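You operate a simulated robot arm through the tools that you are given. There is no shell and no other tool. Be economical: measure what you need, move in short steps, check, and stop when the job is done.

You run a simulated robot arm. Do the job below in one go: nothing can be reset, and whatever is moved stays where it is left.

JOB
Put one of the stub rolls from the wrap stand top on top of the white proof there.

The check looks at the end state, three seconds after you hand in, the way a careful person would. Anything else that was tipped, shoved, dropped, spilled or broken makes it a failure.

ROBOT AND FRAMES
A 7-joint arm with a two-finger parallel gripper, fixed in place. Base frame: the origin is at the foot of the arm, x ahead of it, y to its left, z up; the work surface is at about z = 0.82. Units: m, degrees, N and s.
With the tool pointing down near the work surface it reaches from about 0.3 to 0.7 m from the base axis. Its first joint turns from -66.0 to 66.0 degrees. Payload 1.57 kg.
The TCP is the grasp point between the finger pads, 0.03 m short of the fingertips. In the tool frame z runs along the fingers and y along their closing line. Largest opening 0.11 m; finger width 0.024, thickness 0.012; the body of the gripper, 0.048 by 0.112 m, starts 0.078 m behind the TCP.
Orientation is told as [roll, pitch, yaw] about the base's x, y, z axes, in that order, counted from this pose: with the fingers straight down and closing along the base's y, the tool's x points along the base's -x, its y along +y and its z along -z.

CONTROLS
- The arm moves only by the tool drive_tool. Its argument "targets" is a list of rows, each an object of numbers (a shift or turn left out is 0, a gripper value left out holds the last): "tx", "ty", "tz": the shift along the tool's x, y, z in cm; "rx", "ry", "rz": the turn, a rotation vector about the tool's x, y, z in degrees; "fingers": the opening in per cent of the stroke, from 0 (shut) to 100 (fully open). In form: [{"tx": .., "ty": .., "tz": .., "rx": .., "ry": .., "rz": .., "fingers": ..}, ...]. A call has 1 to 20 rows; each row shifts and turns the commanded pose from where the row before left it, along the tool's axes as they then stand. Rows are played at 5 a second. More than 0.05 m and 8.6 degrees between two rows, or a gripper value outside its range, and nothing of the call is played. A pose out of reach is approached as far as the arm can. The call stops where the force on the tool passes 40 N (or 10 N more than at its start, if that is more) or the arm is blocked; 0.2 s more then pass. The fingers move at their own pace (about 0.108 m/s each) and stop on an object; they squeeze with about 24 N. The grip force told is the motor's: it shows also when the fingers shut on nothing. Time passes only in rows, and 0.2 s behind the last, so rows that do not move let the fingers close. It gives the time, the measured TCP pose, the force on the tool (base axes), the opening and the grip force at its end, in the units of the frame above (readings bear some noise).
- Cameras (640 x 400 px; columns grow to the right, rows downward): "scene" is fixed at [0.174, -0.3874, 1.411]; the picture's right is [0.83, -0.56, 0.00], its down [-0.31, -0.45, -0.84] and it looks along [0.47, 0.69, -0.54] (base axes); focal length 340 px, centre (320, 200). "wrist" rides on the gripper at [-0.036, 0, -0.08] in the tool frame; the picture's right is [0.00, -1.00, 0.00], its down [0.97, 0.00, -0.24] and it looks along [0.24, 0.00, 0.97] (tool axes); focal length 218 px, centre (320, 200). There is no depth. A picture from a camera that has moved, and an enlarged one, comes with that camera's place and axes in the base frame and with its lens. The place of the scene camera against the robot may be out by one fixed shift of up to 0.025 m in any direction.
- grab_frame(camera): a new picture of that camera. It takes no simulated time.
- zoom(camera, box): a new picture of the part [left, top, right, bottom] of that camera's present view, enlarged. It takes no simulated time.
- hand_in(): hands the job in; it is judged then, once.

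Go step by step. Nothing tells you positions but the pictures and the camera data: compare them with the known pose of the tool, close in by small moves and look again before you grip or let go. The budget is 90 turns and 36 pictures, counting those below and the enlarged ones. Unless the task says otherwise, let go and move clear before handing in, and close with one line.

The tools are called after "Request:" by a JSON object that holds its "name" and its "arguments". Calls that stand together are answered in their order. drive_tool: Moves the arm, as the interface text tells. Its arguments: {"type":"object","properties":{"targets":{"type":"array","items":{"type":"object","properties":{"tx":{"type":"number"},"ty":{"type":"number"},"tz":{"type":"number"},"rx":{"type":"number"},"ry":{"type":"number"},"rz":{"type":"number"},"fingers":{"type":"number"}}}}},"required":["targets"]} The other tools are called the same way: grab_frame (camera) takes a picture; zoom (camera, box) takes an enlarged picture of a part of a camera's view; hand_in () hands the job in.

At the start:

```text
time_s: 0.0
tcp_pos: [0.3477, -0.0728, 1.1806]
ee_rot: [-0.1, 0.0, 0.0]
wrist_force: [-0.5, 0.0, -0.3]
opening: 0.1103
gripper_force: 0.1
```

scene: 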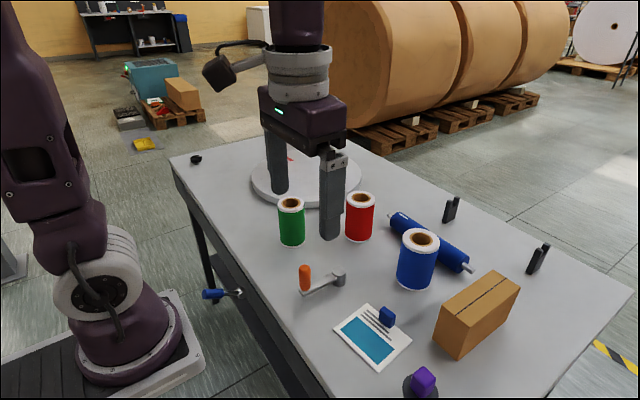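
wrist: 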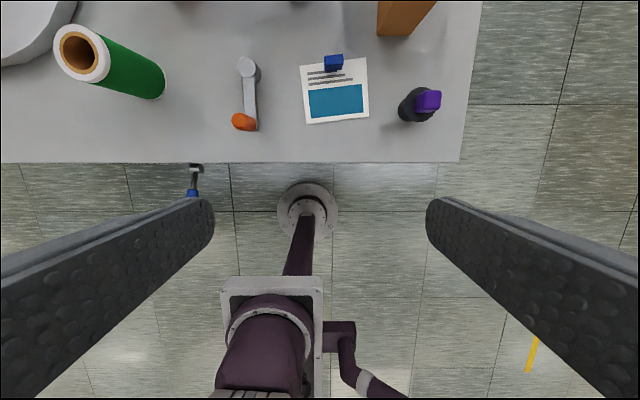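

The table shows three stub rolls (green, red, blue) and a white printed proof sheet with a small blue object on it. I'll zoom in on both areas first.

Request:
{"name": "zoom", "arguments": {"camera": "scene", "box": [260, 170, 540, 400]}}

Request:
{"name": "zoom", "arguments": {"camera": "wrist", "box": [200, 0, 480, 170]}}

```text
1.74 times, centred on (400, 285) of scene
camera zoom: at [0.174, -0.3874, 1.411], right [0.83, -0.56, 0.0], down [-0.31, -0.45, -0.84], along [0.47, 0.69, -0.54], focal length 591 px, centre (181, 52)
```

zoom: 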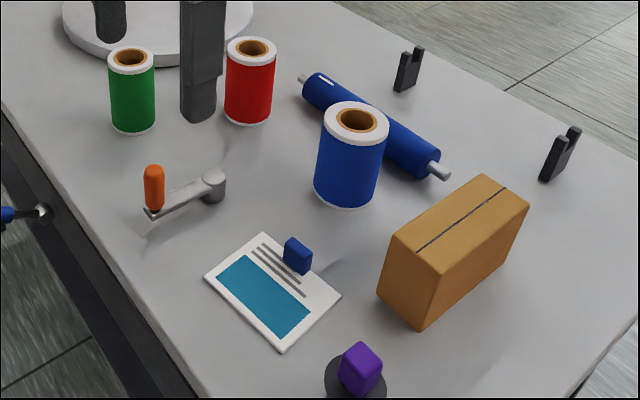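

```text
2.29 times, centred on (340, 85) of wrist
camera zoom: at [0.3842, -0.0722, 1.2604], right [0.0, -1.0, 0.0], down [-0.97, 0.0, 0.24], along [-0.24, 0.0, -0.97], focal length 499 px, centre (274, 463)
```

zoom: 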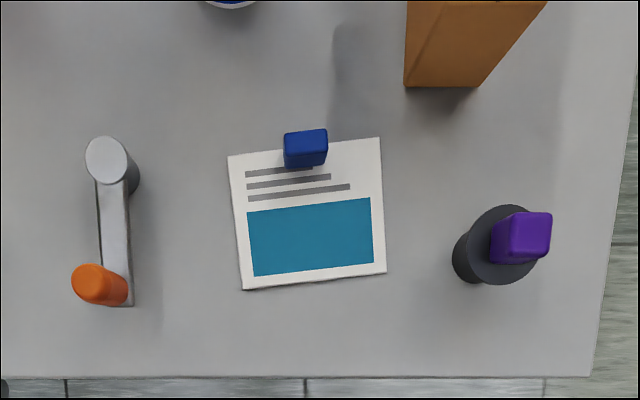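

The proof lies around (0.48, -0.10), with its free area on the near, printed side at about x 0.43–0.51. The green roll is the slimmest and stands near (0.51, 0.25). I'll move above it.

Request:
{"name": "drive_tool", "arguments": {"targets": [{"tx": -1.5, "ty": 4, "tz": 0.8}, {"tx": -1.5, "ty": 4, "tz": 0.8}, {"tx": -1.5, "ty": 4, "tz": 0.8}, {"tx": -1.5, "ty": 4, "tz": 0.8}, {"tx": -1.5, "ty": 4, "tz": 0.8}, {"tx": -1.5, "ty": 4, "tz": 0.8}, {"tx": -1.5, "ty": 4, "tz": 0.8}, {"tx": -1.5, "ty": 3.5, "tz": 0.8}, {}, {}]}}

Request:
{"name": "grab_frame", "arguments": {"camera": "wrist"}}

Request:
{"name": "grab_frame", "arguments": {"camera": "scene"}}

```text
time_s: 2.2
tcp_pos: [0.4674, 0.2421, 1.1167]
ee_rot: [0.0, 0.0, -0.1]
wrist_force: [0.3, -0.7, -0.3]
opening: 0.11
gripper_force: 0.1
```

```text
31 pictures are left
camera wrist: at [0.5043, 0.2423, 1.1962], right [0.0, -1.0, 0.0], down [-0.97, 0.0, 0.24], along [-0.24, 0.0, -0.97], focal length 218 px, centre (320, 200)
```

wrist: 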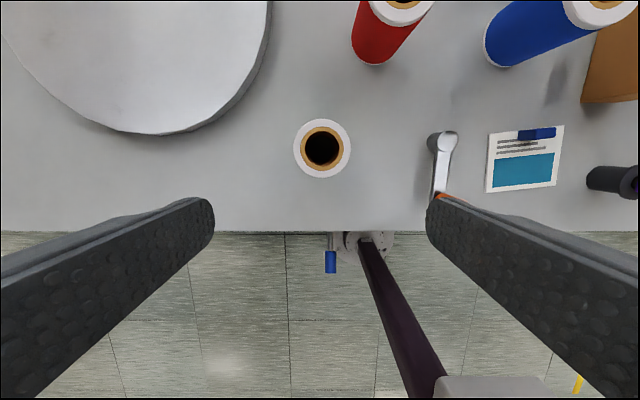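

```text
30 pictures are left
```

scene: 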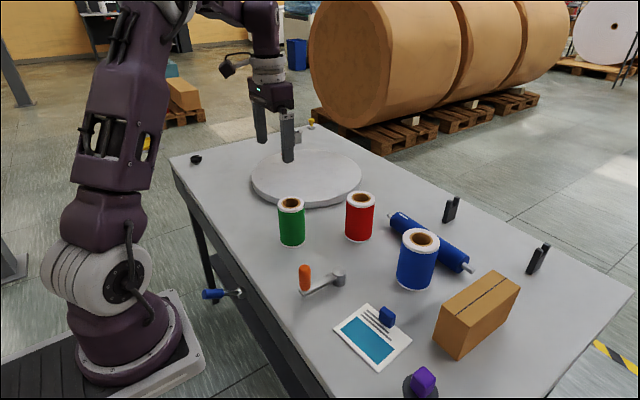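

The green roll's top centre is at about (0.502, 0.240), z about 0.937, with a diameter of about 0.067. I'll centre over it and lower until the fingertips are near the top, then look.

Request:
{"name": "drive_tool", "arguments": {"targets": [{"tx": -3.5, "ty": -0.2}, {"tz": 3}, {"tz": 3}, {"tz": 3}, {"tz": 3}, {"tz": 1.8}, {}, {}]}}

Request:
{"name": "grab_frame", "arguments": {"camera": "wrist"}}

Request:
{"name": "zoom", "arguments": {"camera": "scene", "box": [230, 140, 410, 260]}}

```text
time_s: 4.0
tcp_pos: [0.5023, 0.2422, 0.9773]
ee_rot: [0.0, 0.0, -0.1]
wrist_force: [0.1, -0.2, -0.2]
opening: 0.1099
gripper_force: 0.0
```

```text
29 pictures are left
camera wrist: at [0.5388, 0.2415, 1.0583], right [0.0, -1.0, 0.0], down [-0.97, 0.0, 0.24], along [-0.24, 0.0, -0.97], focal length 218 px, centre (320, 200)
```

wrist: 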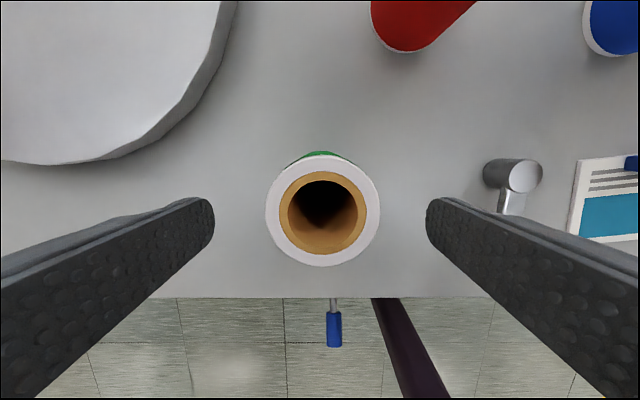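

```text
3.33 times, centred on (320, 200) of scene
camera zoom: at [0.174, -0.3874, 1.411], right [0.83, -0.56, 0.0], down [-0.31, -0.45, -0.84], along [0.47, 0.69, -0.54], focal length 1133 px, centre (320, 200)
```

zoom: 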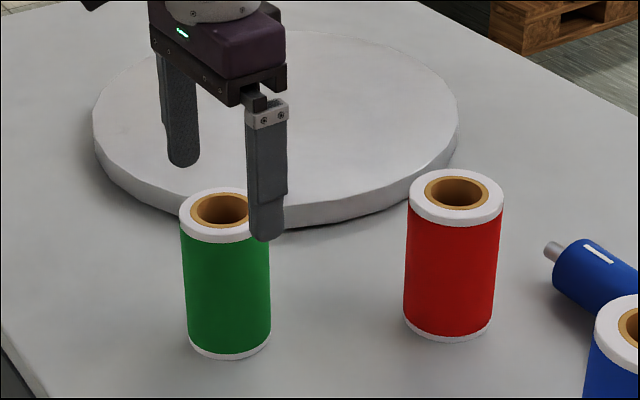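

The roll is centred to within 2 mm at about (0.504, 0.240). I'll lower to grip height and close.

Request:
{"name": "drive_tool", "arguments": {"targets": [{"tx": -0.15, "ty": -0.15, "tz": 2}, {"tz": 2}, {"tz": 2}, {"tz": 2}, {}, {"fingers": 0}, {}, {}, {}]}}

Request:
{"name": "grab_frame", "arguments": {"camera": "wrist"}}

```text
time_s: 6.0
tcp_pos: [0.5046, 0.2389, 0.899]
ee_rot: [0.1, 0.0, 0.0]
wrist_force: [-0.1, -0.2, 1.0]
opening: 0.0655
gripper_force: 23.5
```

```text
27 pictures are left
camera wrist: at [0.5418, 0.2396, 0.98], right [0.0, -1.0, 0.0], down [-0.97, 0.0, 0.24], along [-0.24, 0.0, -0.97], focal length 218 px, centre (320, 200)
```

wrist: 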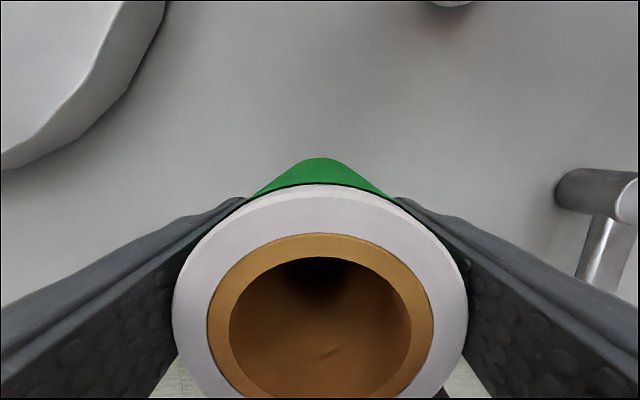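

The roll is gripped at an opening of 0.0655 m. I'll lift it and carry it toward the proof, high enough to pass over the crank.

Request:
{"name": "drive_tool", "arguments": {"targets": [{"tz": -2}, {"tz": -4}, {"tz": -4}, {"tz": -4}, {"tz": -2}, {"tx": 0.4, "ty": -3.5}, {"tx": 0.4, "ty": -3.5}, {"tx": 0.4, "ty": -3.5}, {"tx": 0.4, "ty": -3.5}, {"tx": 0.4, "ty": -3.5}, {"tx": 0.4, "ty": -3.5}, {"tx": 0.4, "ty": -3.5}, {"tx": 0.4, "ty": -3.5}, {"tx": 0.3, "ty": -3.5}, {"ty": -2.7}, {}, {}]}}

Request:
{"name": "grab_frame", "arguments": {"camera": "wrist"}}

Request:
{"name": "grab_frame", "arguments": {"camera": "scene"}}

```text
time_s: 9.6
tcp_pos: [0.4685, -0.1038, 1.0555]
ee_rot: [0.0, 0.0, 0.0]
wrist_force: [-0.2, 0.3, -1.5]
opening: 0.0652
gripper_force: 23.7
```

```text
26 pictures are left
camera wrist: at [0.5055, -0.1037, 1.1364], right [0.0, -1.0, 0.0], down [-0.97, 0.0, 0.24], along [-0.24, 0.0, -0.97], focal length 218 px, centre (320, 200)
```

wrist: 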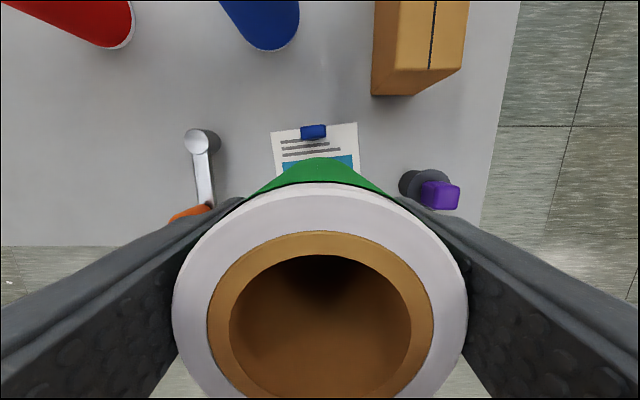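

```text
25 pictures are left
```

scene: 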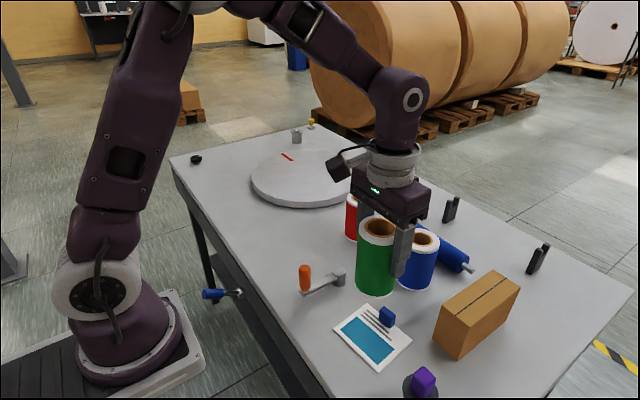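

The roll hangs over the proof's printed part, and the small blue block starts at about x 0.515, so TCP x 0.469 clears it. I'll lower to just above the sheet and check.

Request:
{"name": "drive_tool", "arguments": {"targets": [{"tz": 3}, {"tz": 3}, {"tz": 3}, {"tz": 2}, {"tz": 1}, {}, {}]}}

Request:
{"name": "grab_frame", "arguments": {"camera": "wrist"}}

Request:
{"name": "zoom", "arguments": {"camera": "scene", "box": [290, 230, 450, 400]}}

```text
time_s: 11.2
tcp_pos: [0.4693, -0.1037, 0.9377]
ee_rot: [-0.1, 0.0, 0.0]
wrist_force: [0.2, 0.3, -1.7]
opening: 0.0655
gripper_force: 23.4
```

```text
24 pictures are left
camera wrist: at [0.505, -0.1043, 1.0178], right [0.0, -1.0, 0.0], down [-0.97, 0.0, 0.24], along [-0.24, 0.0, -0.97], focal length 218 px, centre (320, 200)
```

wrist: 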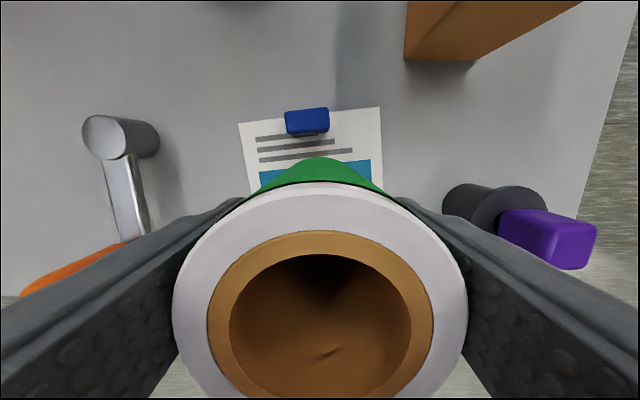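

```text
2.35 times, centred on (370, 315) of scene
camera zoom: at [0.174, -0.3874, 1.411], right [0.83, -0.56, 0.0], down [-0.31, -0.45, -0.84], along [0.47, 0.69, -0.54], focal length 800 px, centre (202, -71)
```

zoom: 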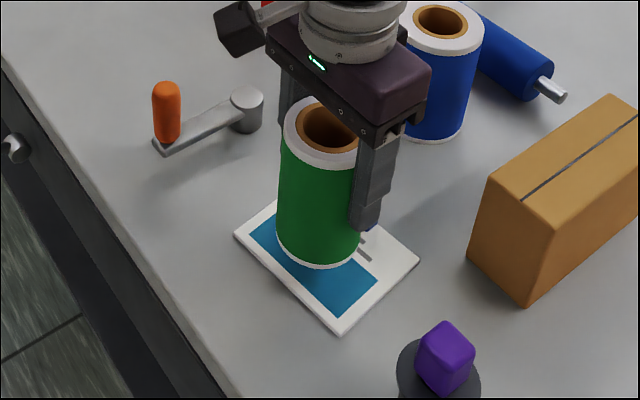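

The roll has about 12 mm of clearance to the blue block and sits inside the printed area. I'll lower in small steps, watching the force.

Request:
{"name": "drive_tool", "arguments": {"targets": [{"tz": 1}, {"tz": 1}, {"tz": 0.3}, {"tz": 0.2}, {}, {}]}}

```text
time_s: 12.6
tcp_pos: [0.4687, -0.1028, 0.9131]
ee_rot: [0.0, 0.0, 0.1]
wrist_force: [0.1, 0.3, -2.0]
opening: 0.0655
gripper_force: 23.9
```

There is no contact yet, so I'll continue down 3 mm at a time.

Request:
{"name": "drive_tool", "arguments": {"targets": [{"tz": 0.3}, {}, {}]}}

Request:
{"name": "zoom", "arguments": {"camera": "scene", "box": [320, 270, 420, 380]}}

```text
time_s: 13.4
tcp_pos: [0.4692, -0.103, 0.9105]
ee_rot: [0.0, 0.0, 0.0]
wrist_force: [0.0, 0.6, -1.4]
opening: 0.0654
gripper_force: 24.3
```

```text
3.64 times, centred on (370, 325) of scene
camera zoom: at [0.174, -0.3874, 1.411], right [0.83, -0.56, 0.0], down [-0.31, -0.45, -0.84], along [0.47, 0.69, -0.54], focal length 1236 px, centre (138, -254)
```

zoom: 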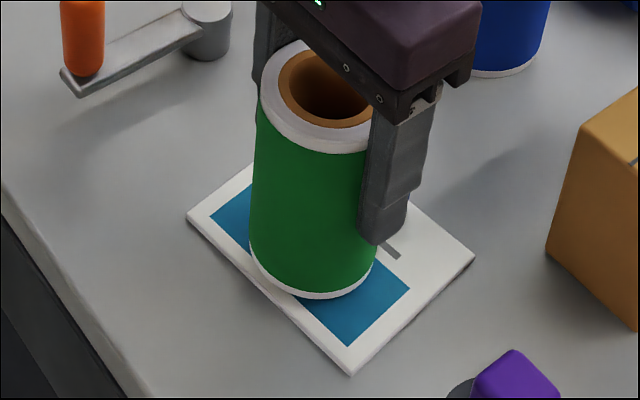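

The roll is almost down and sits a little close to the near edge. I'll shift it 3 mm toward the middle and keep lowering in small steps.

Request:
{"name": "drive_tool", "arguments": {"targets": [{"tx": -0.3}, {"tz": 0.2}, {}, {}]}}

Request:
{"name": "drive_tool", "arguments": {"targets": [{"tz": 0.2}, {}, {}]}}

```text
time_s: 14.4
tcp_pos: [0.4726, -0.1013, 0.9081]
ee_rot: [0.0, 0.0, 0.0]
wrist_force: [-0.6, 0.6, -0.4]
opening: 0.0653
gripper_force: 23.8
```

```text
time_s: 15.2
tcp_pos: [0.472, -0.1019, 0.9059]
ee_rot: [0.0, 0.0, 0.0]
wrist_force: [0.1, 0.6, -1.6]
opening: 0.0652
gripper_force: 23.7
```

Request:
{"name": "drive_tool", "arguments": {"targets": [{"tz": 0.15}, {}, {}]}}

```text
time_s: 16.0
tcp_pos: [0.4713, -0.1029, 0.9045]
ee_rot: [-0.1, 0.0, 0.0]
wrist_force: [0.0, -0.1, -1.8]
opening: 0.0655
gripper_force: 24.4
```

Still no contact force, so I'll go down further in small steps.

Request:
{"name": "drive_tool", "arguments": {"targets": [{"tz": 0.15}, {}, {}]}}

```text
time_s: 16.8
tcp_pos: [0.4731, -0.1019, 0.905]
ee_rot: [0.0, 0.1, 0.0]
wrist_force: [-2.2, 0.2, 10.3]
opening: 0.0655
gripper_force: 23.8
```

The roll has touched the sheet, with the force rising to about 10 N. I'll ease off 1 mm, open part way and look.

Request:
{"name": "drive_tool", "arguments": {"targets": [{"tz": -0.1}, {}, {"fingers": 70}, {"fingers": 85}, {}, {}]}}

Request:
{"name": "grab_frame", "arguments": {"camera": "wrist"}}

```text
time_s: 18.2
tcp_pos: [0.4719, -0.1016, 0.9037]
ee_rot: [-0.1, 0.1, 0.0]
wrist_force: [-0.2, 0.2, 0.4]
opening: 0.0931
gripper_force: 0.0
```

```text
21 pictures are left
camera wrist: at [0.5088, -0.1026, 0.9842], right [0.0, -1.0, 0.0], down [-0.97, 0.0, 0.24], along [-0.24, 0.0, -0.97], focal length 218 px, centre (320, 200)
```

wrist: 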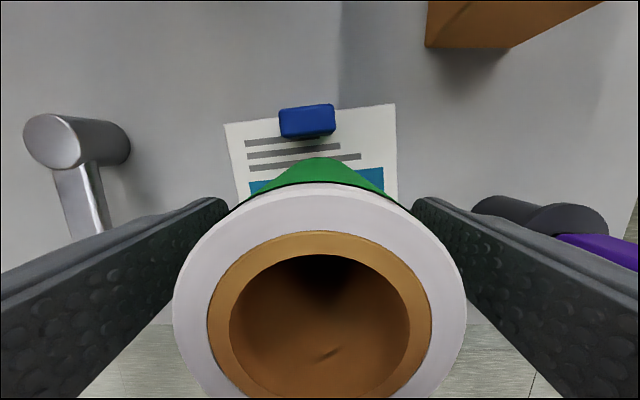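

The roll stands free and the fingers are clear on both sides. I'll retreat straight up.

Request:
{"name": "drive_tool", "arguments": {"targets": [{"tz": -1}, {"tz": -2}, {"tz": -3}, {"tz": -4}, {"tz": -4}, {"tz": -4}, {"tz": -4}, {}, {}]}}

Request:
{"name": "grab_frame", "arguments": {"camera": "wrist"}}

Request:
{"name": "zoom", "arguments": {"camera": "scene", "box": [260, 170, 540, 400]}}

```text
time_s: 20.2
tcp_pos: [0.4732, -0.1005, 1.1245]
ee_rot: [0.0, 0.0, 0.0]
wrist_force: [-0.5, -0.6, 0.1]
opening: 0.0935
gripper_force: 0.0
```

```text
20 pictures are left
camera wrist: at [0.5098, -0.1008, 1.2047], right [0.0, -1.0, 0.0], down [-0.97, 0.0, 0.24], along [-0.24, 0.0, -0.97], focal length 218 px, centre (320, 200)
```

wrist: 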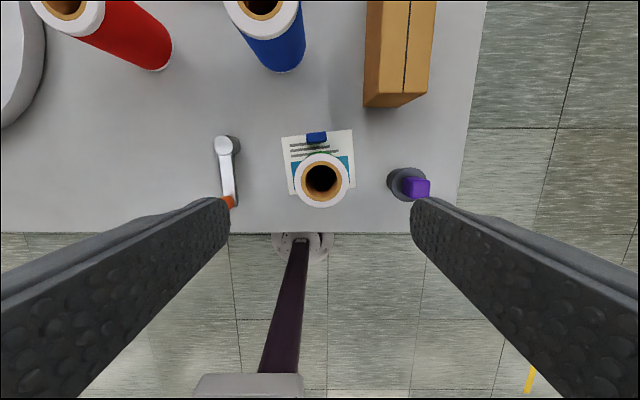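

```text
1.74 times, centred on (400, 285) of scene
camera zoom: at [0.174, -0.3874, 1.411], right [0.83, -0.56, 0.0], down [-0.31, -0.45, -0.84], along [0.47, 0.69, -0.54], focal length 591 px, centre (181, 52)
```

zoom: 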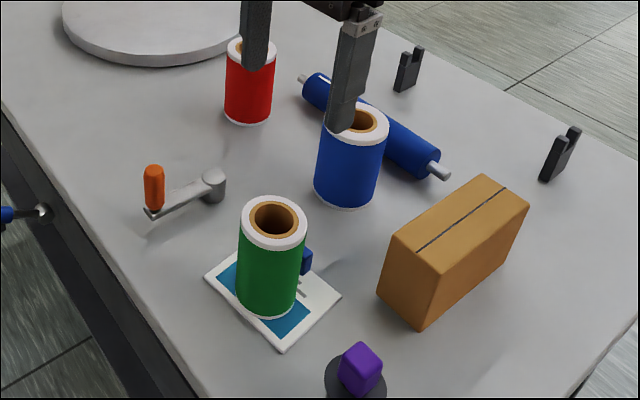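

The green roll stands upright on the proof, which hasn't moved. The blue block and everything else are where they were, and the gripper is clear, so I'm handing in.

Request:
{"name": "hand_in", "arguments": {}}

```text
The job is handed in.
```

The green stub roll is standing upright on top of the white proof; nothing else looked moved in the last pictures, and the job is handed in.
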